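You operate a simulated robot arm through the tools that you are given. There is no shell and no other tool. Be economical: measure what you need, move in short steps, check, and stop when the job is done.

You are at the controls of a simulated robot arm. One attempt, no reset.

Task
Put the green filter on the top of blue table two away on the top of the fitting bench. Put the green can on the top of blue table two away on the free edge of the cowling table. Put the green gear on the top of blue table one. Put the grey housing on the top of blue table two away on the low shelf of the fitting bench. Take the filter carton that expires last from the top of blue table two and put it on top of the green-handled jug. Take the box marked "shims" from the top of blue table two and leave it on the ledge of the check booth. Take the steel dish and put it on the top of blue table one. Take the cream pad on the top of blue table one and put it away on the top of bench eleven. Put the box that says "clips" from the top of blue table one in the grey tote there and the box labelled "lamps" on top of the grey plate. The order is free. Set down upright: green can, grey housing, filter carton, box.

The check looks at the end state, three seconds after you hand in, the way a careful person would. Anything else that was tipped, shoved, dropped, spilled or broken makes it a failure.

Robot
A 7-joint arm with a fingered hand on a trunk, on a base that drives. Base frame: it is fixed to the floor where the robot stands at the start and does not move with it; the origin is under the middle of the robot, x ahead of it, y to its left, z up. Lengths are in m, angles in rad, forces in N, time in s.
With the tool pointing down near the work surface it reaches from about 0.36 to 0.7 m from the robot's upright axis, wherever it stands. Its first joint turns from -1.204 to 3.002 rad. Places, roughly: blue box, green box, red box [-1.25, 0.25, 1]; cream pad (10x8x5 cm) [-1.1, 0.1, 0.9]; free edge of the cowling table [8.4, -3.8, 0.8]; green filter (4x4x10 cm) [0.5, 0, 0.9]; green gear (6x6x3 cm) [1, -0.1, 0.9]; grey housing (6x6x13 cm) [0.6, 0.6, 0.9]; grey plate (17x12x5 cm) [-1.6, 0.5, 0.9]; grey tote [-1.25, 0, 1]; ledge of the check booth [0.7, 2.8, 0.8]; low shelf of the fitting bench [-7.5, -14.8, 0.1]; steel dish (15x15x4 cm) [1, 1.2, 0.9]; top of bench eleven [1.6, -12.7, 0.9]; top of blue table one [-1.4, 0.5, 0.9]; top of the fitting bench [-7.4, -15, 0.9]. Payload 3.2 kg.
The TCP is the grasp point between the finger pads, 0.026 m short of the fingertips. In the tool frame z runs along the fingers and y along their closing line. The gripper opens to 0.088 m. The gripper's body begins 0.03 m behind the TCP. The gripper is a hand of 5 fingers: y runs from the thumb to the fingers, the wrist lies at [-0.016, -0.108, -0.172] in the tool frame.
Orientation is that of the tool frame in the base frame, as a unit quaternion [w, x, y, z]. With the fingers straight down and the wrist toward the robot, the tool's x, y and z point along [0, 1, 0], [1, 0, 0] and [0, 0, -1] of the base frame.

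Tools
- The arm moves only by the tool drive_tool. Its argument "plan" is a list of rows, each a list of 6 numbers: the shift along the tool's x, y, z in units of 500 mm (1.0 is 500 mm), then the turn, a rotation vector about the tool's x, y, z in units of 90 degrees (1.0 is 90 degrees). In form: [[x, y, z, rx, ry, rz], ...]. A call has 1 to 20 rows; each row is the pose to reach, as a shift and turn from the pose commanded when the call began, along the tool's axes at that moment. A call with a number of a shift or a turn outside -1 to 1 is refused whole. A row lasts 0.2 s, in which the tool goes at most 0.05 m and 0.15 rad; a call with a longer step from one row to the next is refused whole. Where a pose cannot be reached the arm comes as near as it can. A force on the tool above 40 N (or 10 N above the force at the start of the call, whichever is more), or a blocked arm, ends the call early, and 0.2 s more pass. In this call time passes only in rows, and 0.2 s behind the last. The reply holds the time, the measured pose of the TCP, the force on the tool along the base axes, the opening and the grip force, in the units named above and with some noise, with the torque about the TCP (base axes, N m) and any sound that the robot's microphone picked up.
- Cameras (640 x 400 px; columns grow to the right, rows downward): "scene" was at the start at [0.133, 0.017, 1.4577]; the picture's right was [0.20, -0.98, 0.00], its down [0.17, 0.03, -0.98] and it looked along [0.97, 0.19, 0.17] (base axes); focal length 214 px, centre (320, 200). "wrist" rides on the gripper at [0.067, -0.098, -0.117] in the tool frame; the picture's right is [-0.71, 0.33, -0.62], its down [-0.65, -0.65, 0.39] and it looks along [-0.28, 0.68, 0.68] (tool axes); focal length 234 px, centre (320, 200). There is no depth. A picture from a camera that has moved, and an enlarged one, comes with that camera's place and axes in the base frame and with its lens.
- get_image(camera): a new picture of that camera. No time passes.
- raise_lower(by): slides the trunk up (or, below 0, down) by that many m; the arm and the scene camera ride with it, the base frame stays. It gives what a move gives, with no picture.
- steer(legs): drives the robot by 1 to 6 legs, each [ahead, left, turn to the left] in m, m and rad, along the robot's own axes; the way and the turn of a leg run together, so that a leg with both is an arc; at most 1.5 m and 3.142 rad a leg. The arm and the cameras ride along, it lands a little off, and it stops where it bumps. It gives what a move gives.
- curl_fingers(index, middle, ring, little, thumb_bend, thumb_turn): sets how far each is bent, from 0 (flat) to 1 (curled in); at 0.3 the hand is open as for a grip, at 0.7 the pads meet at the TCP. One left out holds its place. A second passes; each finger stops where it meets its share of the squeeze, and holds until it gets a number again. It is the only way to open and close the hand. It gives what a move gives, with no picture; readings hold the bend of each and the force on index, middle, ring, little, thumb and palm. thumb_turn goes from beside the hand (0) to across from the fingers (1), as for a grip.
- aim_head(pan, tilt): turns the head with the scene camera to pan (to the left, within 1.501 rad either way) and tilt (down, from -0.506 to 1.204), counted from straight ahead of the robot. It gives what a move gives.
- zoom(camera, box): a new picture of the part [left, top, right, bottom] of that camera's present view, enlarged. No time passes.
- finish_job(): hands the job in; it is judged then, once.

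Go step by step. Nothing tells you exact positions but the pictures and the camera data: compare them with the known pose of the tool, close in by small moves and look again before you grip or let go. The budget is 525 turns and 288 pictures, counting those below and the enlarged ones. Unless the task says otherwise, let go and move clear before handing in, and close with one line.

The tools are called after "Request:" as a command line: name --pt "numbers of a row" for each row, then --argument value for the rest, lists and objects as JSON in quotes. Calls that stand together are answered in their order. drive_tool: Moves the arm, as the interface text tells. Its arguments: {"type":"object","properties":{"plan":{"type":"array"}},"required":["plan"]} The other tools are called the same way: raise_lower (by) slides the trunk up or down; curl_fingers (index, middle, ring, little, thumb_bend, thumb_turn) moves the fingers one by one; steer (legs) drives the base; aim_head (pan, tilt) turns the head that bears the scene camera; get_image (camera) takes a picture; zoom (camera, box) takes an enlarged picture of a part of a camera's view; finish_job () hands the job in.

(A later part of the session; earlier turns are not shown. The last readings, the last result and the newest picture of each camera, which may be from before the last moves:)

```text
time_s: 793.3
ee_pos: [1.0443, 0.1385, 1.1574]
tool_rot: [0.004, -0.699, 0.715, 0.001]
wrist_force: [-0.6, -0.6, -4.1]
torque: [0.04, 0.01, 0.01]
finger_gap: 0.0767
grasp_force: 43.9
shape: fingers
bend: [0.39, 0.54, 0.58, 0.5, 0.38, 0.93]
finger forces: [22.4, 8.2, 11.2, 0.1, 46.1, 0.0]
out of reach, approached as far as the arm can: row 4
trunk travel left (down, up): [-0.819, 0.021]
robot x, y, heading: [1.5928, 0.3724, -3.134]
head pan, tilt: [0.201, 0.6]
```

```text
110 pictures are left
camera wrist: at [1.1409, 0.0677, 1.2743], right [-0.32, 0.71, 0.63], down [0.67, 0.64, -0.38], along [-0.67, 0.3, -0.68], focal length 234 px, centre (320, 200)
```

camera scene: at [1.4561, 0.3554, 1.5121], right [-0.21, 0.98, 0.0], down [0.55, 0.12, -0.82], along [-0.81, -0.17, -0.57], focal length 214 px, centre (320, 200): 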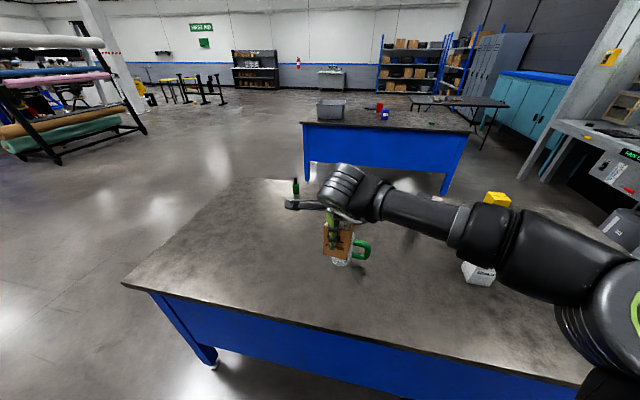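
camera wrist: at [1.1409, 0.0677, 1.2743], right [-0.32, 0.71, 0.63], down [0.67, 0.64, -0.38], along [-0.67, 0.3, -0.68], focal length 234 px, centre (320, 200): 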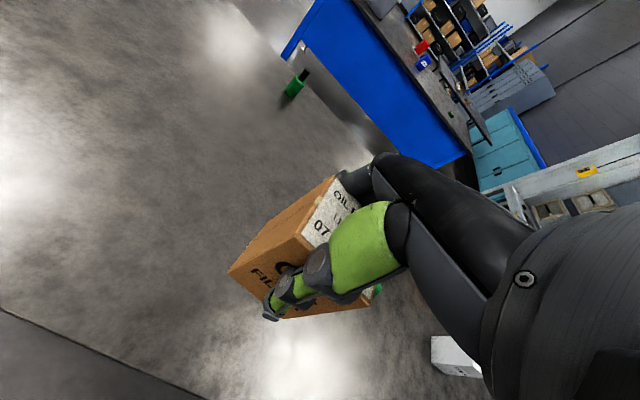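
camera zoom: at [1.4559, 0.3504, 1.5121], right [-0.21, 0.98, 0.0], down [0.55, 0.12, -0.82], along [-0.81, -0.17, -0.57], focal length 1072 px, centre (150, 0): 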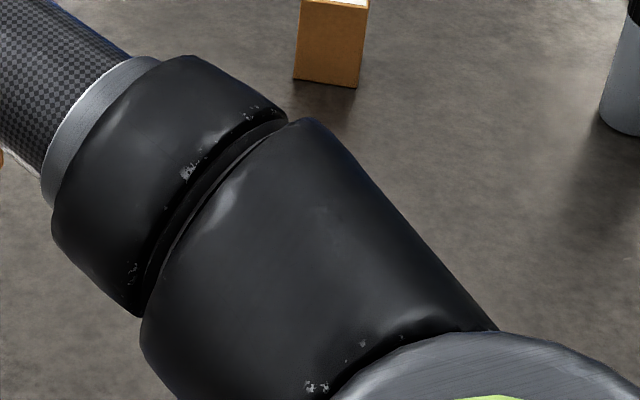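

The arm hides it from here; moving the hand to the north side instead.

Request:
drive_tool --pt "-0.09 0 0 0 0 0" --pt "-0.18 0 0 0 0 0" --pt "-0.27 0 0 0 0 0" --pt "-0.36 0 0 0 0 0" --pt "-0.45 0 0 0 0 0" --pt "-0.54 0 0 0 0 0" --pt "-0.63 0 0 0 0 0" --pt "-0.72 0 0 0 0 0" --pt "-0.8 0 0 0 0 0"

Request:
zoom --camera "scene" --box '[270, 180, 430, 280]'

Request:
get_image --camera "wrist"

```text
time_s: 795.3
ee_pos: [1.0581, 0.5459, 1.1597]
tool_rot: [0.0, -0.699, 0.715, -0.002]
wrist_force: [0.1, 0.3, -4.1]
torque: [-0.04, 0.0, 0.01]
finger_gap: 0.076
grasp_force: 43.7
shape: fingers
bend: [0.39, 0.54, 0.58, 0.5, 0.38, 0.94]
finger forces: [21.9, 8.0, 11.0, 0.1, 45.7, 0.0]
trunk travel left (down, up): [-0.819, 0.021]
robot x, y, heading: [1.5977, 0.3765, -3.132]
head pan, tilt: [0.201, 0.6]
```

```text
4.00 times, centred on (350, 230) of scene
camera zoom: at [1.4569, 0.3585, 1.5123], right [-0.21, 0.98, 0.0], down [0.55, 0.12, -0.83], along [-0.81, -0.17, -0.56], focal length 858 px, centre (200, 80)
```

zoom: 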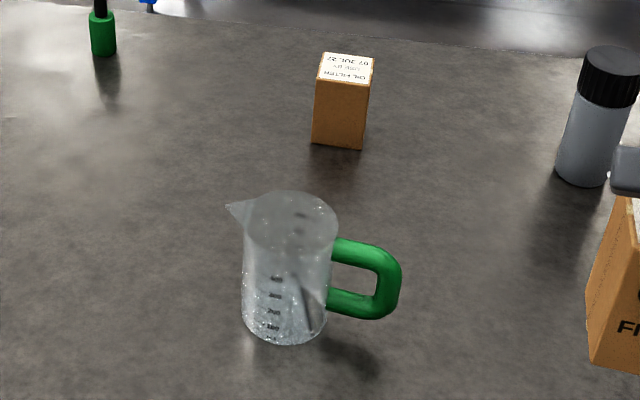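

```text
108 pictures are left
camera wrist: at [1.1539, 0.4771, 1.2771], right [-0.32, 0.72, 0.62], down [0.67, 0.63, -0.39], along [-0.67, 0.29, -0.68], focal length 234 px, centre (320, 200)
```

wrist: 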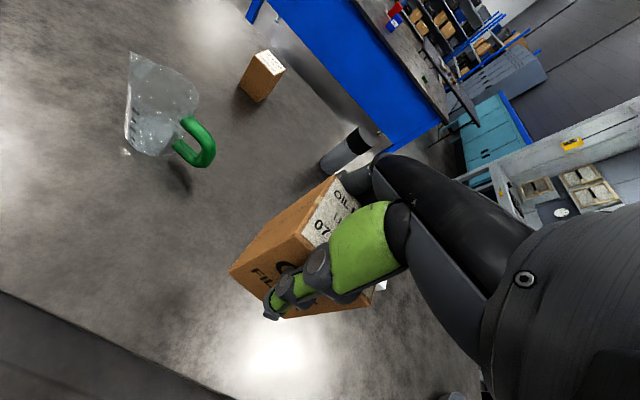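

Jug: axis ≈ (0.902, 0.323), rim z ≈ 0.99, ~8 cm wide. Moving the base a bit closer, then centring the carton above it.

Request:
steer --legs '[[0.07, 0.06, 0]]'

```text
time_s: 796.4
ee_pos: [0.9877, 0.4866, 1.1597]
tool_rot: [0.001, -0.699, 0.715, 0.0]
wrist_force: [1.1, 0.5, -3.4]
torque: [-0.03, 0.03, -0.01]
finger_gap: 0.0761
grasp_force: 43.3
shape: fingers
bend: [0.39, 0.54, 0.58, 0.5, 0.38, 0.93]
finger forces: [22.1, 8.1, 11.2, 0.0, 45.7, 0.1]
trunk travel left (down, up): [-0.819, 0.021]
robot x, y, heading: [1.5227, 0.3147, -3.137]
head pan, tilt: [0.201, 0.6]
```

Request:
drive_tool --pt "0.08 0.04 0 0 0 0" --pt "0.16 0.08 0 0 0 0" --pt "0.24 0.12 0 0 0 0" --pt "0.31 0.16 0.02 0 0 0" --pt "0.331 0.17 0.07 0 0 0" --pt "0.331 0.17 0.12 0 0 0"

Request:
zoom --camera "scene" --box '[260, 170, 420, 290]'

Request:
zoom --camera "wrist" --box '[140, 120, 420, 340]'

```text
time_s: 797.8
ee_pos: [0.898, 0.3205, 1.0992]
tool_rot: [0.002, -0.699, 0.715, -0.001]
wrist_force: [-1.2, 0.5, -3.6]
torque: [0.0, 0.04, 0.04]
finger_gap: 0.0755
grasp_force: 43.6
shape: fingers
bend: [0.39, 0.54, 0.58, 0.5, 0.38, 0.93]
finger forces: [21.9, 8.0, 10.9, 0.0, 45.9, 0.1]
trunk travel left (down, up): [-0.819, 0.021]
robot x, y, heading: [1.5194, 0.3131, -3.135]
head pan, tilt: [0.201, 0.6]
```

```text
3.33 times, centred on (340, 230) of scene
camera zoom: at [1.3847, 0.2973, 1.5121], right [-0.2, 0.98, 0.0], down [0.55, 0.12, -0.82], along [-0.81, -0.17, -0.57], focal length 715 px, centre (253, 100)
```

zoom: 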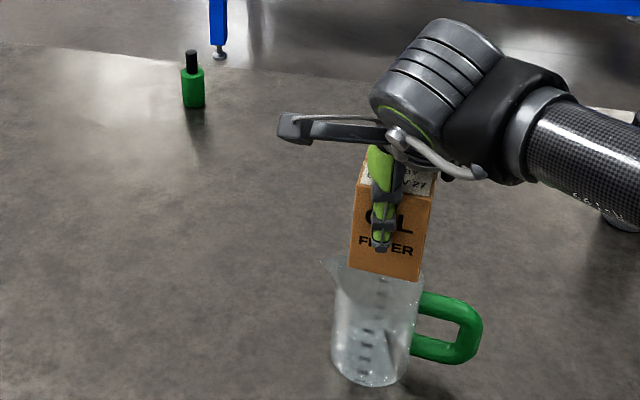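

```text
1.82 times, centred on (280, 230) of wrist
camera zoom: at [0.9937, 0.2502, 1.2156], right [-0.32, 0.72, 0.62], down [0.67, 0.63, -0.39], along [-0.67, 0.3, -0.68], focal length 426 px, centre (393, 146)
```

zoom: 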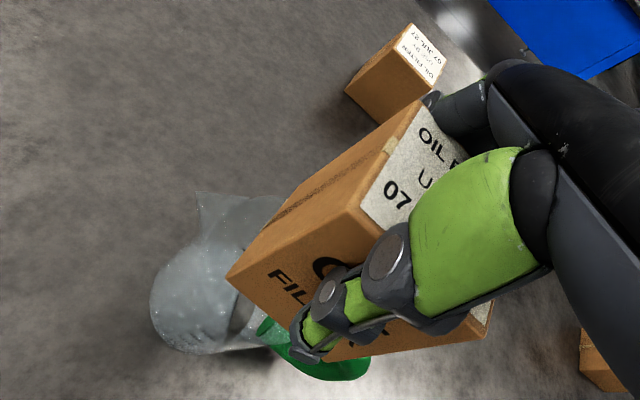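

Well centred. Lowering gently to the rim.

Request:
drive_tool --pt "0.0 0 0.03 0 0 0" --pt "0 0 0.055 0 0 0" --pt "0 0 0.065 0 0 0" --pt "0 0 0.072 0 0 0"

```text
time_s: 798.8
ee_pos: [0.8986, 0.325, 1.0619]
tool_rot: [0.001, -0.697, 0.717, -0.001]
wrist_force: [0.2, 0.0, -3.2]
torque: [-0.02, 0.05, 0.03]
finger_gap: 0.0757
grasp_force: 43.7
shape: fingers
bend: [0.39, 0.54, 0.58, 0.5, 0.38, 0.93]
finger forces: [21.8, 8.0, 11.0, 0.0, 45.8, 0.0]
trunk travel left (down, up): [-0.819, 0.021]
robot x, y, heading: [1.5195, 0.3171, -3.137]
head pan, tilt: [0.201, 0.6]
```

Request:
drive_tool --pt "0.0 0 0.008 0 0 0" --pt "0 0 0.014 0 0 0"

Request:
zoom --camera "scene" --box '[260, 190, 420, 290]'

```text
time_s: 799.4
ee_pos: [0.8981, 0.324, 1.0547]
tool_rot: [0.001, -0.698, 0.716, -0.001]
wrist_force: [-0.2, 0.1, -3.0]
torque: [0.0, 0.01, -0.02]
finger_gap: 0.0753
grasp_force: 43.4
shape: fingers
bend: [0.39, 0.54, 0.58, 0.5, 0.38, 0.93]
finger forces: [21.8, 8.0, 11.0, 0.0, 45.8, 0.0]
trunk travel left (down, up): [-0.819, 0.021]
robot x, y, heading: [1.5218, 0.3146, -3.138]
head pan, tilt: [0.201, 0.6]
```

```text
4.00 times, centred on (340, 240) of scene
camera zoom: at [1.3852, 0.297, 1.5121], right [-0.2, 0.98, 0.0], down [0.55, 0.12, -0.82], along [-0.81, -0.17, -0.57], focal length 858 px, centre (240, 40)
```

zoom: 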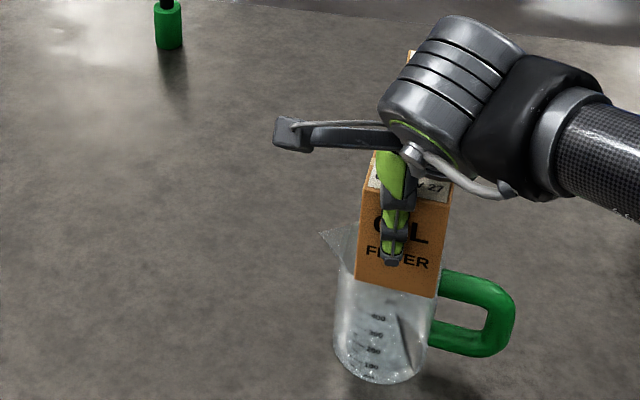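

Request:
drive_tool --pt "0.0 0 0.008 0 0 0" --pt "0 0 0.014 0 0 0"

Request:
zoom --camera "scene" --box '[316, 230, 396, 290]'

```text
time_s: 800.0
ee_pos: [0.9003, 0.3233, 1.0524]
tool_rot: [-0.001, -0.699, 0.716, 0.0]
wrist_force: [-0.3, 0.2, 8.6]
torque: [-0.07, 0.44, -0.01]
finger_gap: 0.0756
grasp_force: 47.1
shape: fingers
bend: [0.39, 0.54, 0.58, 0.5, 0.38, 0.93]
finger forces: [24.5, 9.1, 11.6, 0.0, 48.5, 0.0]
trunk travel left (down, up): [-0.819, 0.021]
robot x, y, heading: [1.5179, 0.3164, -3.132]
head pan, tilt: [0.201, 0.6]
```

```text
6.67 times, centred on (356, 260) of scene
camera zoom: at [1.3882, 0.297, 1.5127], right [-0.2, 0.98, 0.0], down [0.55, 0.12, -0.83], along [-0.81, -0.17, -0.56], focal length 1430 px, centre (80, -200)
```

zoom: 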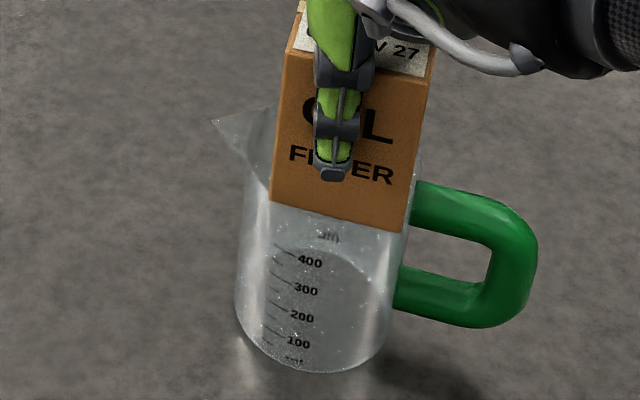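

Contact felt at the rim. Easing pressure, then opening slightly to see whether it rests.

Request:
drive_tool --pt "0 0 -0.006 0 0 0"

Request:
curl_fingers --index 0.34 --middle 0.45 --ring 0.45 --little 0.4 --thumb_bend 0.33

Request:
zoom --camera "scene" --box '[316, 220, 396, 290]'

```text
time_s: 800.4
ee_pos: [0.8998, 0.324, 1.0533]
tool_rot: [0.001, -0.699, 0.715, -0.001]
wrist_force: [-1.7, 0.0, 5.0]
torque: [-0.09, 0.4, -0.01]
finger_gap: 0.0754
grasp_force: 46.0
shape: fingers
bend: [0.39, 0.54, 0.58, 0.5, 0.38, 0.93]
finger forces: [24.9, 8.8, 11.6, 0.0, 46.9, 0.0]
trunk travel left (down, up): [-0.819, 0.021]
robot x, y, heading: [1.5213, 0.3161, -3.141]
head pan, tilt: [0.201, 0.6]
```

```text
time_s: 801.4
ee_pos: [0.9006, 0.324, 1.0525]
tool_rot: [0.001, -0.698, 0.716, 0.0]
wrist_force: [0.9, -0.4, 0.3]
torque: [0.03, 0.02, 0.03]
finger_gap: 0.082
grasp_force: 1.7
shape: fingers
bend: [0.34, 0.45, 0.45, 0.4, 0.33, 0.97]
finger forces: [0.5, 0.1, 0.4, 0.1, 1.7, 0.0]
trunk travel left (down, up): [-0.819, 0.021]
robot x, y, heading: [1.5219, 0.3148, -3.135]
head pan, tilt: [0.201, 0.6]
```

```text
5.71 times, centred on (356, 255) of scene
camera zoom: at [1.3863, 0.297, 1.5122], right [-0.2, 0.98, 0.0], down [0.55, 0.12, -0.83], along [-0.81, -0.17, -0.56], focal length 1226 px, centre (114, -114)
```

zoom: 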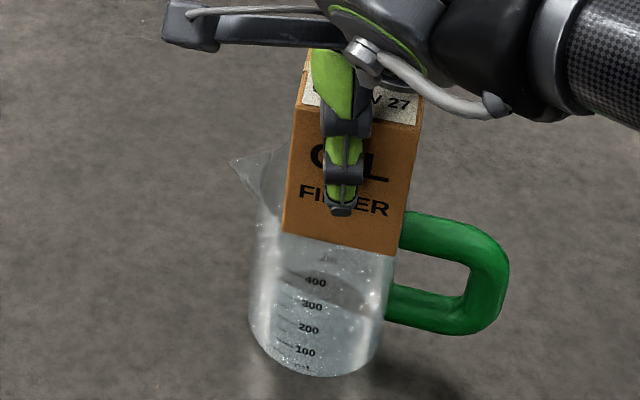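

It stays put. Opening fully and withdrawing straight up.

Request:
curl_fingers --index 0.2 --middle 0.22 --ring 0.25 --little 0.3 --thumb_bend 0.2

Request:
drive_tool --pt "0 0 -0.03 0 0 0" --pt "0 0 -0.08 0 0 0" --pt "0 0 -0.14 0 0 0" --pt "0 0 -0.2 0 0 0" --pt "0.0 -0.06 -0.24 0 0 0" --pt "0.0 -0.14 -0.26 0 0 0"

Request:
zoom --camera "scene" --box '[300, 190, 412, 290]'

Request:
zoom --camera "wrist" --box '[140, 120, 420, 340]'

```text
time_s: 802.4
ee_pos: [0.8986, 0.3242, 1.0537]
tool_rot: [0.001, -0.699, 0.715, -0.001]
wrist_force: [-0.4, 0.0, -0.3]
torque: [0.0, 0.02, 0.03]
finger_gap: 0.1057
grasp_force: 0.1
shape: fingers
bend: [0.2, 0.22, 0.25, 0.3, 0.21, 0.97]
finger forces: [0.1, 0.1, 0.1, 0.0, 0.1, 0.0]
trunk travel left (down, up): [-0.819, 0.021]
robot x, y, heading: [1.5231, 0.3139, -3.136]
head pan, tilt: [0.201, 0.6]
```

```text
time_s: 803.8
ee_pos: [0.9707, 0.3222, 1.1808]
tool_rot: [0.0, -0.698, 0.716, 0.0]
wrist_force: [-0.4, -0.7, 0.2]
torque: [0.0, 0.04, 0.01]
finger_gap: 0.1057
grasp_force: 0.0
shape: fingers
bend: [0.2, 0.22, 0.25, 0.3, 0.21, 0.97]
finger forces: [0.0, 0.1, 0.0, 0.1, 0.0, 0.0]
trunk travel left (down, up): [-0.819, 0.021]
robot x, y, heading: [1.5245, 0.3172, -3.139]
head pan, tilt: [0.201, 0.6]
```

```text
4.00 times, centred on (356, 240) of scene
camera zoom: at [1.3884, 0.2976, 1.5124], right [-0.2, 0.98, 0.0], down [0.55, 0.12, -0.83], along [-0.81, -0.17, -0.56], focal length 858 px, centre (176, 40)
```

zoom: 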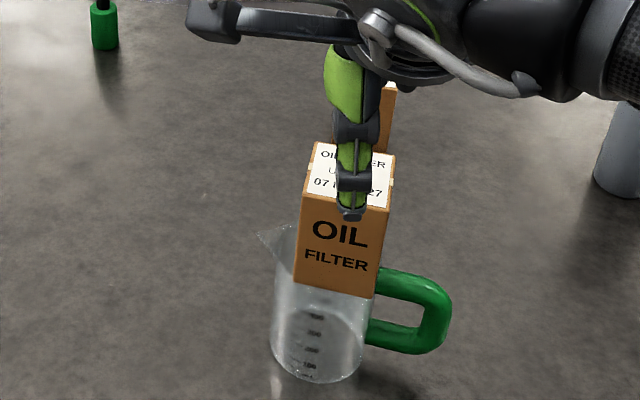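

```text
1.82 times, centred on (280, 230) of wrist
camera zoom: at [1.0664, 0.2533, 1.299], right [-0.31, 0.72, 0.62], down [0.67, 0.63, -0.39], along [-0.67, 0.3, -0.68], focal length 426 px, centre (393, 146)
```

zoom: 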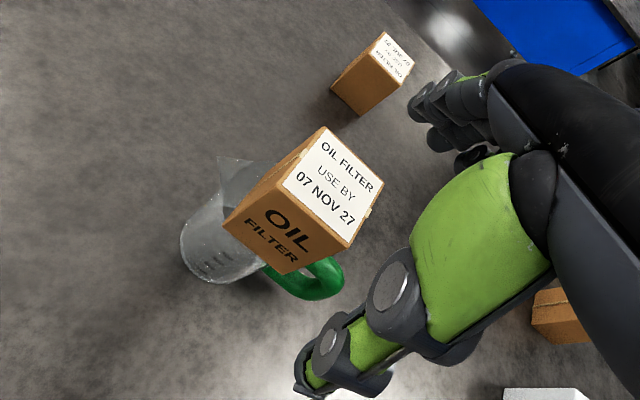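

Carton stands upright on the jug. Next the steel dish; checking the space to the north on this side.

Request:
aim_head --pan -0.9 --tilt 0.6

Request:
get_image --camera "scene"

```text
time_s: 805.1
ee_pos: [0.9676, 0.3234, 1.1813]
tool_rot: [0.0, -0.698, 0.716, -0.001]
wrist_force: [-0.4, 0.5, 0.0]
torque: [0.0, 0.02, 0.03]
finger_gap: 0.1059
grasp_force: 0.0
shape: fingers
bend: [0.2, 0.22, 0.25, 0.3, 0.21, 0.97]
finger forces: [0.1, 0.0, 0.1, 0.1, 0.0, 0.1]
trunk travel left (down, up): [-0.819, 0.021]
robot x, y, heading: [1.5173, 0.3153, -3.138]
head pan, tilt: [-0.901, 0.6]
```

```text
100 pictures are left
camera scene: at [1.4173, 0.3841, 1.5122], right [0.78, 0.63, 0.0], down [0.35, -0.44, -0.83], along [-0.52, 0.64, -0.57], focal length 214 px, centre (320, 200)
```

scene: 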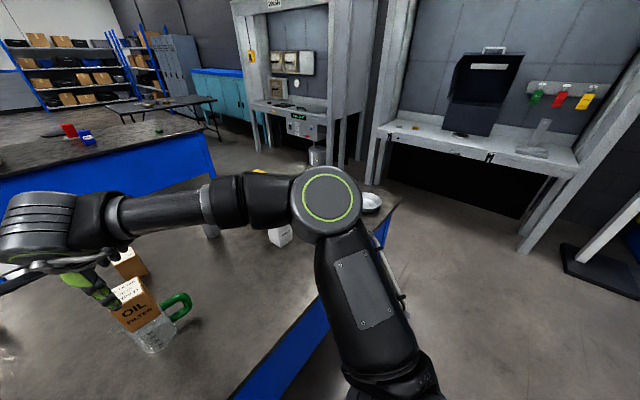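

Moving north along the far side to the dish.

Request:
steer --legs '[[0.0, -0.92, 0.0]]'

Request:
aim_head --pan 0.3 --tilt 0.9

Request:
drive_tool --pt "-0.08 -0.02 0 0 0 0" --pt "-0.16 -0.04 0 0 0 0" --pt "-0.24 -0.06 0 0 0 0" --pt "-0.32 -0.06 0 0 0 0"

Request:
get_image --camera "scene"

```text
time_s: 809.9
ee_pos: [0.9716, 1.2479, 1.1812]
tool_rot: [0.001, -0.692, 0.722, -0.001]
wrist_force: [-0.4, -0.7, 0.8]
torque: [0.02, -0.03, 0.0]
finger_gap: 0.1061
grasp_force: 0.2
shape: fingers
bend: [0.2, 0.22, 0.25, 0.3, 0.21, 0.97]
finger forces: [0.0, 0.0, 0.0, 0.0, 0.0, 0.0]
trunk travel left (down, up): [-0.819, 0.021]
robot x, y, heading: [1.5224, 1.2277, 3.13]
head pan, tilt: [-0.901, 0.6]
```

```text
time_s: 811.3
ee_pos: [0.9709, 1.2471, 1.1811]
tool_rot: [0.001, -0.692, 0.722, -0.001]
wrist_force: [0.8, 0.4, 0.1]
torque: [-0.02, 0.01, -0.01]
finger_gap: 0.1057
grasp_force: 0.1
shape: fingers
bend: [0.2, 0.22, 0.25, 0.3, 0.21, 0.97]
finger forces: [0.1, 0.0, 0.1, 0.1, 0.0, 0.0]
trunk travel left (down, up): [-0.819, 0.021]
robot x, y, heading: [1.5275, 1.2325, 3.126]
head pan, tilt: [0.3, 0.901]
```

```text
time_s: 812.3
ee_pos: [1.0095, 1.4119, 1.1795]
tool_rot: [0.0, -0.692, 0.722, -0.002]
wrist_force: [0.4, -0.9, 0.2]
torque: [-0.01, -0.02, 0.01]
finger_gap: 0.1058
grasp_force: 0.0
shape: fingers
bend: [0.2, 0.22, 0.25, 0.3, 0.21, 0.97]
finger forces: [0.0, 0.1, 0.2, 0.1, 0.1, 0.1]
trunk travel left (down, up): [-0.819, 0.021]
robot x, y, heading: [1.5219, 1.2293, 3.132]
head pan, tilt: [0.3, 0.901]
```

```text
99 pictures are left
camera scene: at [1.4036, 1.2123, 1.4875], right [-0.28, 0.96, 0.0], down [0.75, 0.22, -0.62], along [-0.6, -0.18, -0.78], focal length 214 px, centre (320, 200)
```

scene: 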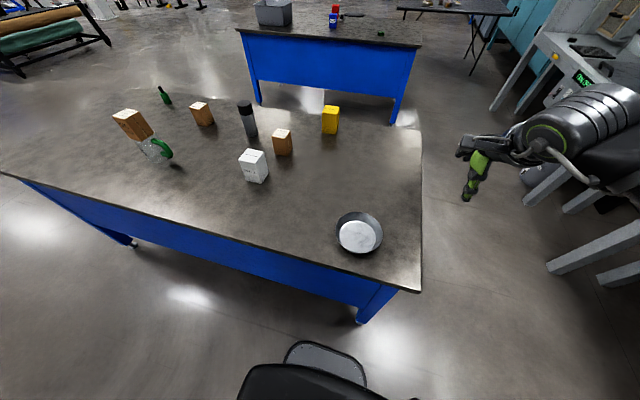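

Request:
zoom --camera "scene" --box '[310, 195, 410, 270]'

```text
5.33 times, centred on (360, 232) of scene
camera zoom: at [1.4036, 1.2123, 1.4875], right [-0.28, 0.96, 0.0], down [0.75, 0.22, -0.62], along [-0.6, -0.18, -0.78], focal length 1144 px, centre (107, 27)
```

zoom: 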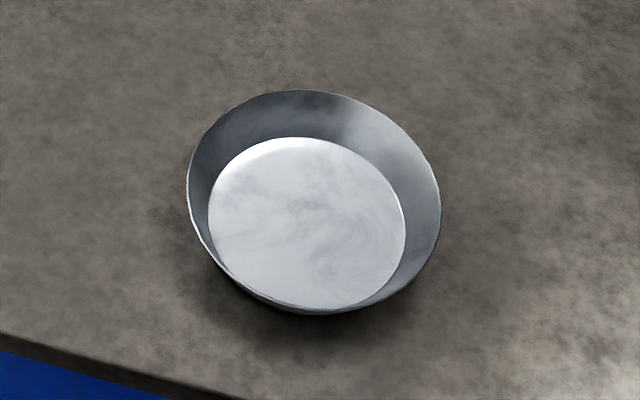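

Dish centre (1.043, 1.231), radius 7.5 cm. I'll pinch its near rim: fingers inside, thumb outside.

Request:
curl_fingers --index 0.38 --middle 0.38 --ring 0.38 --little 0.38 --thumb_bend 0.38

Request:
drive_tool --pt "0.07 -0.04 0 0 0 0" --pt "0.14 -0.08 0 0 0 0" --pt "0.21 -0.12 0 0 0 0" --pt "0.28 -0.17 0.01 0 0 0" --pt "0.355 -0.22 0.03 0 0 0" --pt "0.355 -0.22 0.12 0 0 0" --pt "0.355 -0.22 0.21 0 0 0" --pt "0.355 -0.22 0.3 0 0 0" --pt "0.355 -0.22 0.39 0 0 0" --pt "0.355 -0.22 0.45 0 0 0"

Request:
get_image --camera "wrist"

```text
time_s: 813.3
ee_pos: [1.0089, 1.4083, 1.1794]
tool_rot: [0.0, -0.692, 0.722, -0.001]
wrist_force: [0.3, 0.3, 0.2]
torque: [0.03, 0.0, -0.02]
finger_gap: 0.0714
grasp_force: 0.2
shape: fingers
bend: [0.38, 0.38, 0.38, 0.38, 0.38, 0.97]
finger forces: [0.0, 0.1, 0.0, 0.0, 0.0, 0.0]
trunk travel left (down, up): [-0.819, 0.021]
robot x, y, heading: [1.5259, 1.2324, 3.129]
head pan, tilt: [0.3, 0.901]
```

```text
time_s: 815.5
ee_pos: [1.1093, 1.2187, 0.9525]
tool_rot: [0.0, -0.692, 0.721, -0.001]
wrist_force: [0.2, -0.2, -0.6]
torque: [0.01, 0.03, 0.03]
finger_gap: 0.0715
grasp_force: 0.1
shape: fingers
bend: [0.38, 0.38, 0.38, 0.38, 0.38, 0.97]
finger forces: [0.0, 0.1, 0.0, 0.0, 0.0, 0.1]
trunk travel left (down, up): [-0.819, 0.021]
robot x, y, heading: [1.5228, 1.2293, 3.129]
head pan, tilt: [0.3, 0.901]
```

```text
97 pictures are left
camera wrist: at [1.2036, 1.147, 1.0706], right [-0.3, 0.72, 0.62], down [0.68, 0.62, -0.39], along [-0.67, 0.31, -0.68], focal length 234 px, centre (320, 200)
```

wrist: 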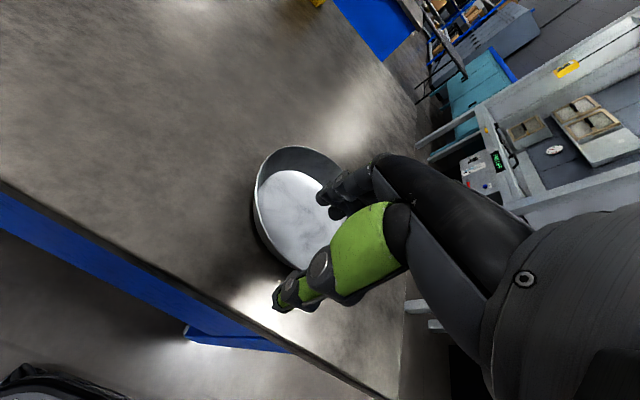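

Request:
drive_tool --pt "-0.022 -0.008 0.03 0 0 0" --pt "-0.022 -0.008 0.08 0 0 0" --pt "-0.022 -0.008 0.11 0 0 0" --pt "-0.022 -0.008 0.119 0 0 0"

Request:
curl_fingers --index 0.75 --middle 0.75 --ring 0.75 --little 0.75 --thumb_bend 0.75

Request:
get_image --camera "wrist"

```text
time_s: 816.5
ee_pos: [1.1152, 1.2325, 0.8958]
tool_rot: [0.001, -0.692, 0.722, 0.0]
wrist_force: [-0.8, 0.2, 0.2]
torque: [-0.01, -0.03, 0.02]
finger_gap: 0.0714
grasp_force: 0.1
shape: fingers
bend: [0.38, 0.38, 0.38, 0.38, 0.38, 0.97]
finger forces: [0.1, 0.0, 0.0, 0.0, 0.1, 0.1]
trunk travel left (down, up): [-0.819, 0.021]
robot x, y, heading: [1.5258, 1.2281, 3.13]
head pan, tilt: [0.3, 0.901]
```

```text
time_s: 817.5
ee_pos: [1.1134, 1.2335, 0.896]
tool_rot: [0.0, -0.692, 0.722, 0.0]
wrist_force: [-1.8, 0.3, 1.9]
torque: [0.12, 0.25, 0.08]
finger_gap: 0.0096
grasp_force: 15.2
shape: fingers
bend: [0.73, 0.74, 0.74, 0.75, 0.65, 0.94]
finger forces: [9.5, 2.1, 3.4, 1.5, 14.4, 0.0]
trunk travel left (down, up): [-0.819, 0.021]
robot x, y, heading: [1.5272, 1.2261, 3.125]
head pan, tilt: [0.3, 0.901]
```

```text
96 pictures are left
camera wrist: at [1.2084, 1.1609, 1.0134], right [-0.3, 0.72, 0.62], down [0.68, 0.62, -0.39], along [-0.67, 0.31, -0.68], focal length 234 px, centre (320, 200)
```

wrist: 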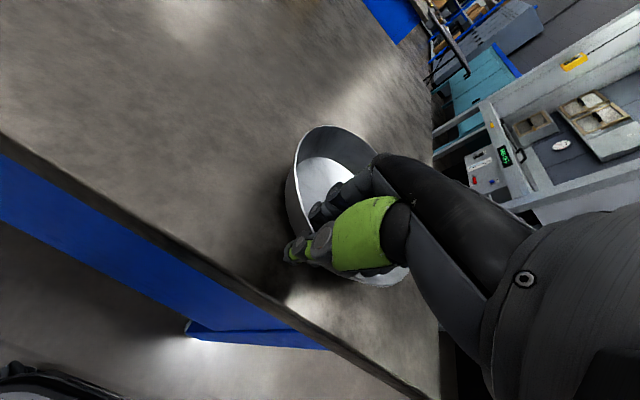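

Request:
drive_tool --pt "0 0 -0.03 0 0 0" --pt "0 0 -0.07 0 0 0" --pt "0 0 -0.12 0 0 0"

Request:
get_image --camera "wrist"

Request:
zoom --camera "scene" --box '[300, 170, 460, 290]'

```text
time_s: 818.3
ee_pos: [1.115, 1.2344, 0.9571]
tool_rot: [0.0, -0.692, 0.721, -0.001]
wrist_force: [0.5, -0.2, -1.5]
torque: [-0.04, -0.1, 0.01]
finger_gap: 0.0034
grasp_force: 9.5
shape: fingers
bend: [0.74, 0.75, 0.75, 0.75, 0.68, 0.95]
finger forces: [7.3, 0.6, 1.2, 0.6, 9.3, 0.0]
trunk travel left (down, up): [-0.819, 0.021]
robot x, y, heading: [1.5226, 1.2305, 3.127]
head pan, tilt: [0.3, 0.901]
```

```text
95 pictures are left
camera wrist: at [1.2089, 1.162, 1.0744], right [-0.3, 0.72, 0.62], down [0.68, 0.62, -0.39], along [-0.67, 0.31, -0.68], focal length 234 px, centre (320, 200)
```

wrist: 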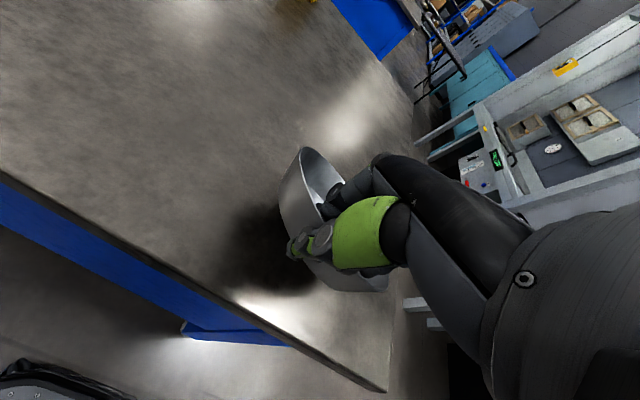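

```text
3.33 times, centred on (380, 230) of scene
camera zoom: at [1.4039, 1.2097, 1.4875], right [-0.28, 0.96, 0.0], down [0.75, 0.22, -0.62], along [-0.6, -0.18, -0.78], focal length 715 px, centre (120, 100)
```

zoom: 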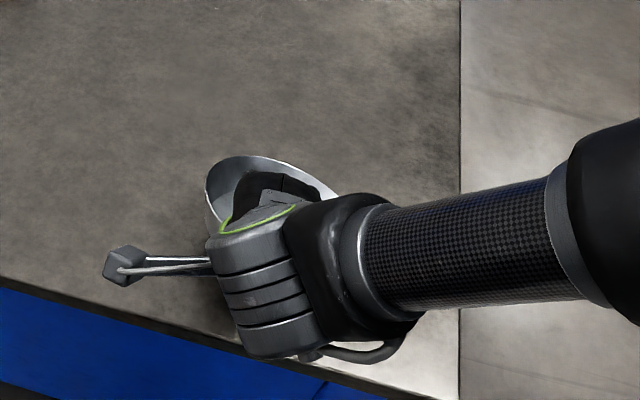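

The dish tilts a bit in the grip; tightening the squeeze.

Request:
curl_fingers --index 0.95 --middle 0.95 --ring 0.95 --little 0.95 --thumb_bend 0.95

Request:
get_image --camera "wrist"

```text
time_s: 819.3
ee_pos: [1.1137, 1.2344, 0.9567]
tool_rot: [0.0, -0.692, 0.722, -0.001]
wrist_force: [0.4, -0.3, -1.6]
torque: [-0.02, -0.08, 0.02]
finger_gap: 0.0001
grasp_force: 19.5
shape: fingers
bend: [0.8, 0.95, 0.95, 0.95, 0.78, 0.93]
finger forces: [14.2, 8.2, 0.1, 0.0, 15.9, 0.0]
trunk travel left (down, up): [-0.819, 0.021]
robot x, y, heading: [1.5217, 1.2298, 3.133]
head pan, tilt: [0.3, 0.901]
```

```text
93 pictures are left
camera wrist: at [1.208, 1.162, 1.074], right [-0.3, 0.72, 0.62], down [0.68, 0.62, -0.39], along [-0.67, 0.31, -0.68], focal length 234 px, centre (320, 200)
```

wrist: 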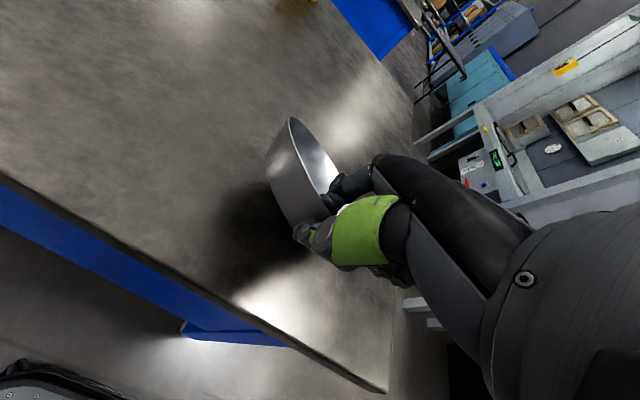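

Held by index, middle and thumb. Raising and driving west through the gap north of the tables to table one.

Request:
drive_tool --pt "0 0 -0.08 0 0 0" --pt "0 0 -0.16 0 0 0" --pt "0 0 -0.24 0 0 0" --pt "0 0 -0.3 0 0 0"

Request:
steer --legs '[[0, -0.76, 0], [1.1, 0, 0], [0.75, 0, 0], [0, 1.1, 0]]'

Request:
aim_head --pan 0.0 --tilt 0.7

Request:
get_image --camera "scene"

```text
time_s: 820.3
ee_pos: [1.1146, 1.2351, 1.104]
tool_rot: [0.001, -0.693, 0.721, -0.001]
wrist_force: [0.0, 0.2, -1.3]
torque: [-0.01, -0.14, 0.02]
finger_gap: 0.0
grasp_force: 19.8
shape: fingers
bend: [0.8, 0.95, 0.95, 0.95, 0.78, 0.93]
finger forces: [14.9, 7.5, 0.0, 0.1, 16.6, 0.1]
trunk travel left (down, up): [-0.819, 0.021]
robot x, y, heading: [1.5266, 1.2335, 3.129]
head pan, tilt: [0.3, 0.901]
```

```text
time_s: 838.6
ee_pos: [-0.7739, 0.9239, 1.1029]
tool_rot: [0.0, -0.679, 0.734, 0.0]
wrist_force: [-0.2, -0.4, -0.9]
torque: [-0.01, -0.11, -0.01]
finger_gap: 0.0
grasp_force: 19.6
shape: fingers
bend: [0.8, 0.95, 0.95, 0.95, 0.78, 0.93]
finger forces: [14.8, 7.3, 0.0, 0.0, 16.5, 0.1]
trunk travel left (down, up): [-0.819, 0.021]
robot x, y, heading: [-0.3629, 0.9037, 3.096]
head pan, tilt: [0.3, 0.901]
```

```text
time_s: 839.4
ee_pos: [-0.7741, 0.9242, 1.1031]
tool_rot: [0.0, -0.679, 0.734, -0.001]
wrist_force: [0.1, 0.1, -0.9]
torque: [0.02, -0.08, -0.02]
finger_gap: 0.0
grasp_force: 19.4
shape: fingers
bend: [0.8, 0.95, 0.95, 0.95, 0.78, 0.93]
finger forces: [14.7, 7.1, 0.0, 0.1, 16.5, 0.1]
trunk travel left (down, up): [-0.819, 0.021]
robot x, y, heading: [-0.3659, 0.9011, 3.092]
head pan, tilt: [0.0, 0.7]
```

```text
92 pictures are left
camera scene: at [-0.4986, 0.9108, 1.5035], right [0.05, 1.0, 0.0], down [0.64, -0.03, -0.76], along [-0.76, 0.04, -0.64], focal length 214 px, centre (320, 200)
```

scene: 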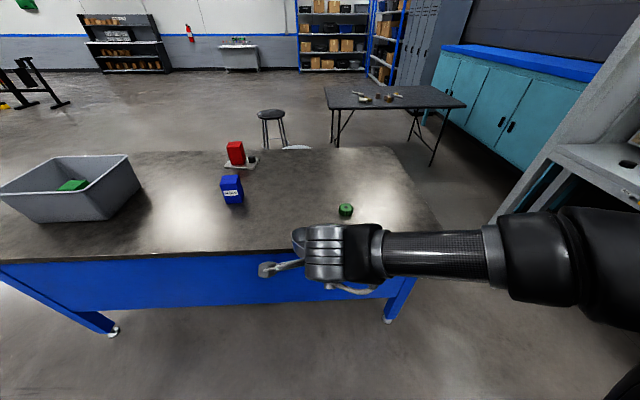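

Moving in to place the dish at about (-1.2, 0.8).

Request:
steer --legs '[[0.23, 0.1, 0.04]]'

Request:
drive_tool --pt "0 0.08 0 0 0 0" --pt "0 0.16 0 0 0 0" --pt "0 0.22 0 0 0 0" --pt "0 0.22 0.08 0 0 0" --pt "0 0.22 0.16 0 0 0"

Request:
get_image --camera "wrist"

Request:
zoom --camera "scene" --box '[220, 150, 412, 270]'

```text
time_s: 841.2
ee_pos: [-1.0083, 0.8129, 1.1019]
tool_rot: [0.001, -0.694, 0.72, 0.0]
wrist_force: [0.4, 0.6, -1.7]
torque: [0.02, -0.12, 0.02]
finger_gap: 0.0001
grasp_force: 19.6
shape: fingers
bend: [0.8, 0.95, 0.95, 0.95, 0.78, 0.93]
finger forces: [14.9, 7.2, 0.0, 0.1, 16.5, 0.0]
trunk travel left (down, up): [-0.819, 0.021]
robot x, y, heading: [-0.5994, 0.8096, 3.135]
head pan, tilt: [0.0, 0.7]
```

```text
time_s: 842.4
ee_pos: [-1.1171, 0.8156, 1.0226]
tool_rot: [0.001, -0.695, 0.719, -0.001]
wrist_force: [-0.3, 1.1, -1.3]
torque: [0.02, -0.1, 0.02]
finger_gap: 0.0002
grasp_force: 19.5
shape: fingers
bend: [0.8, 0.95, 0.95, 0.95, 0.79, 0.93]
finger forces: [14.8, 6.9, 0.0, 0.1, 16.7, 0.0]
trunk travel left (down, up): [-0.819, 0.021]
robot x, y, heading: [-0.5976, 0.8088, 3.135]
head pan, tilt: [0.0, 0.7]
```

```text
91 pictures are left
camera wrist: at [-1.0225, 0.7455, 1.1402], right [-0.31, 0.72, 0.62], down [0.68, 0.63, -0.39], along [-0.67, 0.3, -0.68], focal length 234 px, centre (320, 200)
```

wrist: 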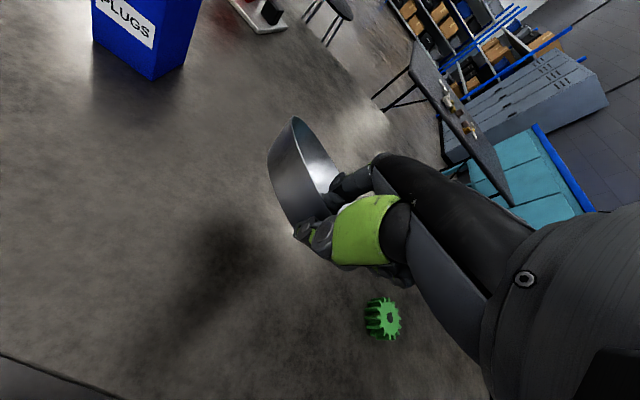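

```text
3.33 times, centred on (316, 210) of scene
camera zoom: at [-0.7345, 0.8117, 1.5035], right [0.01, 1.0, 0.0], down [0.64, 0.0, -0.76], along [-0.76, 0.0, -0.64], focal length 715 px, centre (333, 167)
```

zoom: 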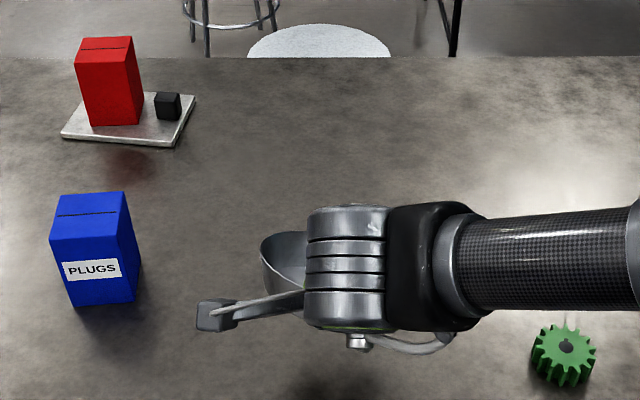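

Lowering slowly until the dish touches.

Request:
drive_tool --pt "0 0 0.05 0 0 0" --pt "0 0 0.1 0 0 0" --pt "0 0 0.13 0 0 0" --pt "0 0 0.15 0 0 0" --pt "0 0 0.17 0 0 0"

Request:
get_image --camera "wrist"

```text
time_s: 843.6
ee_pos: [-1.1182, 0.8188, 0.9378]
tool_rot: [0.0, -0.694, 0.72, 0.0]
wrist_force: [0.9, 0.3, -1.4]
torque: [0.03, -0.04, -0.01]
finger_gap: 0.0
grasp_force: 18.9
shape: fingers
bend: [0.8, 0.95, 0.95, 0.95, 0.79, 0.93]
finger forces: [15.9, 5.5, 0.1, 0.1, 16.2, 0.1]
trunk travel left (down, up): [-0.819, 0.021]
robot x, y, heading: [-0.6004, 0.8111, 3.138]
head pan, tilt: [0.0, 0.7]
```

```text
89 pictures are left
camera wrist: at [-1.0235, 0.7472, 1.055], right [-0.31, 0.72, 0.62], down [0.68, 0.63, -0.39], along [-0.67, 0.3, -0.68], focal length 234 px, centre (320, 200)
```

wrist: 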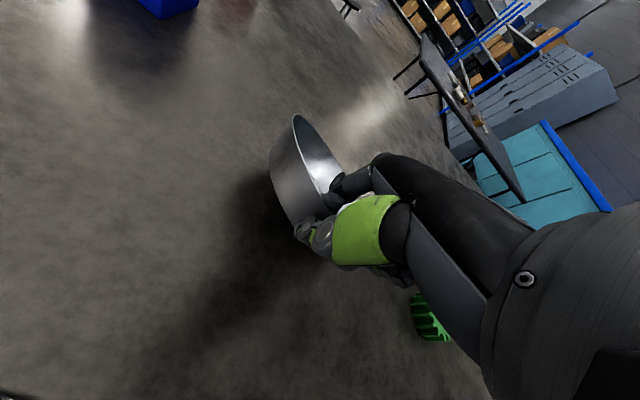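

Request:
drive_tool --pt "0 0 0.02 0 0 0" --pt "0 0 0.04 0 0 0" --pt "0 0 0.056 0 0 0"

Request:
get_image --camera "wrist"

```text
time_s: 844.4
ee_pos: [-1.1169, 0.8161, 0.9094]
tool_rot: [0.001, -0.694, 0.72, 0.0]
wrist_force: [0.9, 0.4, 0.7]
torque: [0.08, 0.07, -0.05]
finger_gap: 0.0
grasp_force: 20.9
shape: fingers
bend: [0.81, 0.95, 0.95, 0.95, 0.79, 0.94]
finger forces: [18.3, 3.9, 0.1, 0.0, 19.0, 0.0]
trunk travel left (down, up): [-0.819, 0.021]
robot x, y, heading: [-0.5981, 0.8143, 3.132]
head pan, tilt: [0.0, 0.7]
```

```text
88 pictures are left
camera wrist: at [-1.0231, 0.7448, 1.0256], right [-0.31, 0.72, 0.62], down [0.68, 0.63, -0.39], along [-0.67, 0.3, -0.68], focal length 234 px, centre (320, 200)
```

wrist: 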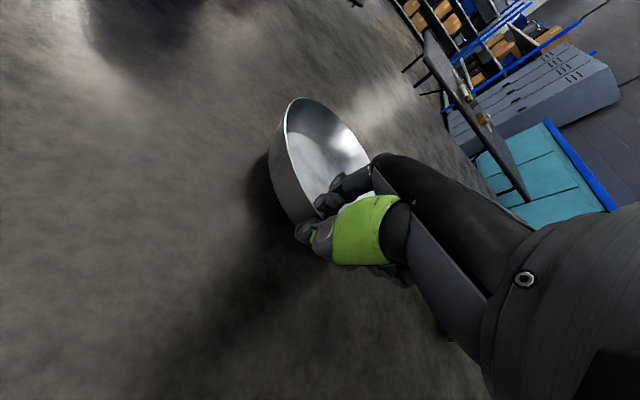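

It is levelling on the table as it lowers. A bit more, then release.

Request:
drive_tool --pt "0 0 0.012 0 0 0" --pt "0 0 0.022 0 0 0"

Request:
curl_fingers --index 0.6 --middle 0.6 --ring 0.6 --little 0.6 --thumb_bend 0.5

Request:
curl_fingers --index 0.4 --middle 0.4 --ring 0.4 --little 0.4 --thumb_bend 0.35

Request:
get_image --camera "wrist"

```text
time_s: 845.0
ee_pos: [-1.1179, 0.816, 0.8988]
tool_rot: [0.0, -0.694, 0.72, -0.001]
wrist_force: [0.2, 0.5, 0.9]
torque: [0.14, 0.16, -0.06]
finger_gap: 0.0
grasp_force: 23.0
shape: fingers
bend: [0.81, 0.95, 0.95, 0.95, 0.79, 0.94]
finger forces: [19.9, 5.3, 0.1, 0.1, 21.3, 0.0]
trunk travel left (down, up): [-0.819, 0.021]
robot x, y, heading: [-0.6001, 0.8095, 3.136]
head pan, tilt: [0.0, 0.7]
```

```text
time_s: 846.0
ee_pos: [-1.1164, 0.8172, 0.8996]
tool_rot: [-0.002, -0.694, 0.72, 0.0]
wrist_force: [0.5, 2.7, 12.8]
torque: [-0.05, 0.33, -0.05]
finger_gap: 0.0421
grasp_force: 11.0
shape: fingers
bend: [0.54, 0.65, 0.6, 0.6, 0.5, 0.97]
finger forces: [12.8, 9.1, 0.0, 0.0, 0.0, 0.0]
trunk travel left (down, up): [-0.819, 0.021]
robot x, y, heading: [-0.5998, 0.8126, 3.133]
head pan, tilt: [0.0, 0.7]
```

```text
time_s: 847.0
ee_pos: [-1.1156, 0.8157, 0.8988]
tool_rot: [0.0, -0.694, 0.72, 0.0]
wrist_force: [-0.6, -0.6, 3.6]
torque: [-0.05, 0.15, 0.03]
finger_gap: 0.0771
grasp_force: 4.8
shape: fingers
bend: [0.36, 0.43, 0.4, 0.4, 0.35, 0.97]
finger forces: [5.9, 3.3, 0.0, 0.0, 0.0, 0.0]
trunk travel left (down, up): [-0.819, 0.021]
robot x, y, heading: [-0.5957, 0.8083, 3.134]
head pan, tilt: [0.0, 0.7]
```

```text
87 pictures are left
camera wrist: at [-1.022, 0.7447, 1.0154], right [-0.31, 0.72, 0.62], down [0.68, 0.63, -0.39], along [-0.67, 0.3, -0.68], focal length 234 px, centre (320, 200)
```

wrist: 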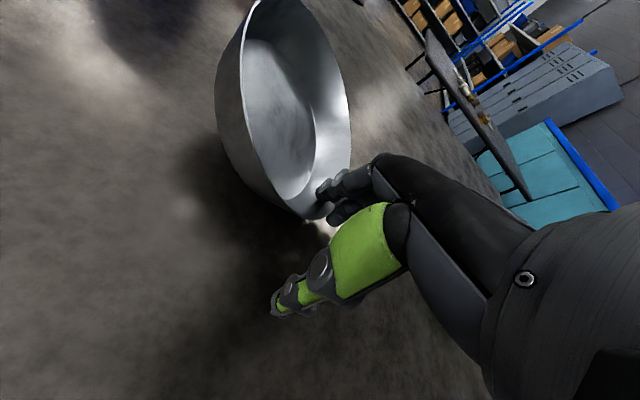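

Fingers press the near edge; raising slowly lets it settle flat.

Request:
drive_tool --pt "0 0 -0.008 0 0 0" --pt "0 0 -0.016 0 0 0" --pt "0 0 -0.024 0 0 0" --pt "0 0 -0.032 0 0 0" --pt "0 0 -0.04 0 0 0" --pt "0 0 -0.05 0 0 0" --pt "0 0 -0.06 0 0 0"

Request:
get_image --camera "wrist"

```text
time_s: 848.6
ee_pos: [-1.1191, 0.8174, 0.9303]
tool_rot: [0.001, -0.695, 0.719, 0.0]
wrist_force: [0.5, -1.1, -1.1]
torque: [-0.01, 0.02, -0.01]
finger_gap: 0.0725
grasp_force: 0.1
shape: fingers
bend: [0.4, 0.4, 0.4, 0.4, 0.35, 0.97]
finger forces: [0.0, 0.0, 0.1, 0.0, 0.0, 0.1]
trunk travel left (down, up): [-0.819, 0.021]
robot x, y, heading: [-0.5985, 0.8124, 3.13]
head pan, tilt: [0.0, 0.7]
```

```text
86 pictures are left
camera wrist: at [-1.0236, 0.7459, 1.0466], right [-0.31, 0.72, 0.62], down [0.68, 0.63, -0.39], along [-0.67, 0.3, -0.68], focal length 234 px, centre (320, 200)
```

wrist: 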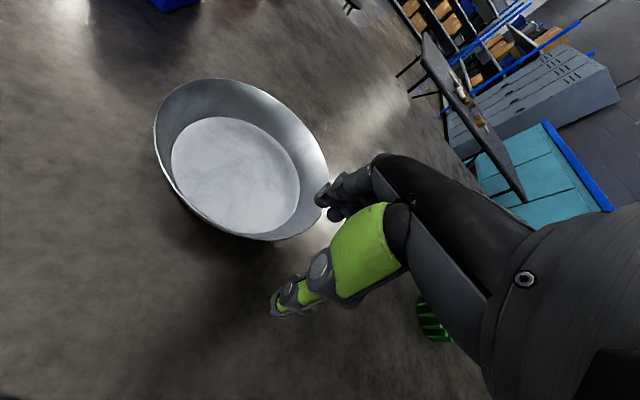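

The dish lies flat on table one. Raising clear and turning to the yellow SHIMS box.

Request:
drive_tool --pt "0 0 -0.08 0 0 0" --pt "0 0 -0.17 0 0 0" --pt "0 0 -0.26 0 0 0" --pt "0 0 -0.35 0 0 0" --pt "0 -0.06 -0.42 0 0 0"

Request:
steer --legs '[[-0.2, 0, 0], [0, 0, 3.14], [0.28, 0.1, 0]]'

Request:
aim_head --pan 0.3 --tilt 0.75

Request:
get_image --camera "scene"

Request:
get_image --camera "wrist"

```text
time_s: 849.8
ee_pos: [-1.0854, 0.8188, 1.1387]
tool_rot: [0.0, -0.695, 0.719, 0.001]
wrist_force: [-0.2, 0.0, 0.9]
torque: [0.01, 0.05, 0.0]
finger_gap: 0.0725
grasp_force: 0.0
shape: fingers
bend: [0.4, 0.4, 0.4, 0.4, 0.35, 0.97]
finger forces: [0.0, 0.1, 0.1, 0.1, 0.0, 0.0]
trunk travel left (down, up): [-0.819, 0.021]
robot x, y, heading: [-0.5978, 0.8106, 3.137]
head pan, tilt: [0.0, 0.7]
```

```text
time_s: 860.4
ee_pos: [0.3741, 0.8851, 1.1381]
tool_rot: [0.0, 0.726, 0.687, -0.001]
wrist_force: [0.4, -0.1, -1.0]
torque: [0.02, -0.02, 0.02]
finger_gap: 0.0725
grasp_force: 0.0
shape: fingers
bend: [0.4, 0.4, 0.4, 0.4, 0.35, 0.97]
finger forces: [0.0, 0.0, 0.0, 0.0, 0.0, 0.1]
trunk travel left (down, up): [-0.819, 0.021]
robot x, y, heading: [-0.1155, 0.9041, -0.024]
head pan, tilt: [0.0, 0.7]
```

```text
time_s: 861.2
ee_pos: [0.3727, 0.8857, 1.1372]
tool_rot: [-0.001, 0.727, 0.687, -0.002]
wrist_force: [0.8, 0.4, -0.5]
torque: [0.01, 0.01, 0.02]
finger_gap: 0.0723
grasp_force: 0.1
shape: fingers
bend: [0.4, 0.4, 0.4, 0.4, 0.35, 0.97]
finger forces: [0.1, 0.0, 0.1, 0.0, 0.0, 0.0]
trunk travel left (down, up): [-0.819, 0.021]
robot x, y, heading: [-0.1165, 0.9039, -0.026]
head pan, tilt: [0.3, 0.75]
```

```text
85 pictures are left
camera scene: at [0.015, 0.9242, 1.4994], right [0.27, -0.96, 0.0], down [-0.66, -0.18, -0.73], along [0.7, 0.2, -0.68], focal length 214 px, centre (320, 200)
```

scene: 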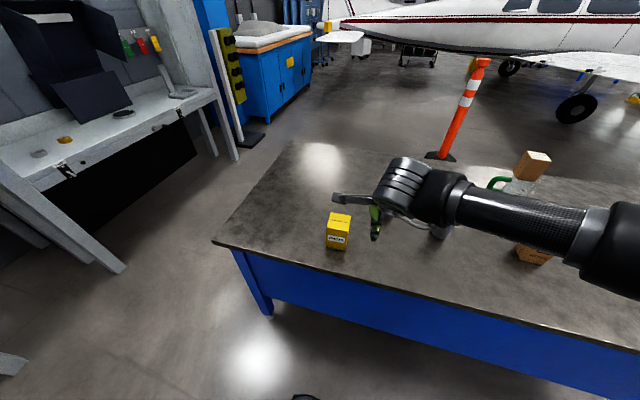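

```text
84 pictures are left
camera wrist: at [0.2803, 0.9561, 1.2542], right [0.29, -0.72, 0.62], down [-0.69, -0.61, -0.39], along [0.66, -0.32, -0.68], focal length 234 px, centre (320, 200)
```

wrist: 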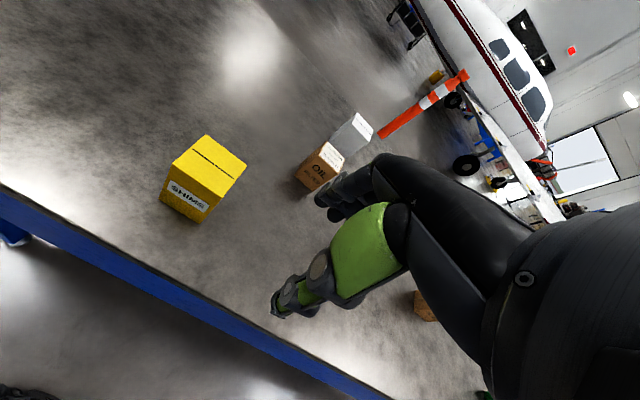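

Request:
zoom --camera "wrist" --box '[140, 110, 268, 230]'

```text
3.33 times, centred on (204, 170) of wrist
camera zoom: at [0.2803, 0.9561, 1.2542], right [0.29, -0.72, 0.62], down [-0.69, -0.61, -0.39], along [0.66, -0.32, -0.68], focal length 781 px, centre (707, 300)
```

zoom: 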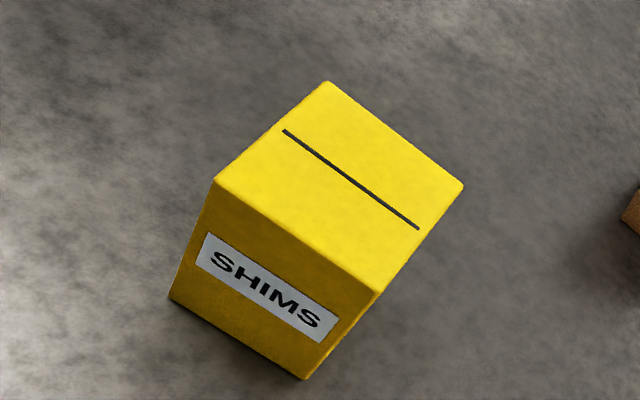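

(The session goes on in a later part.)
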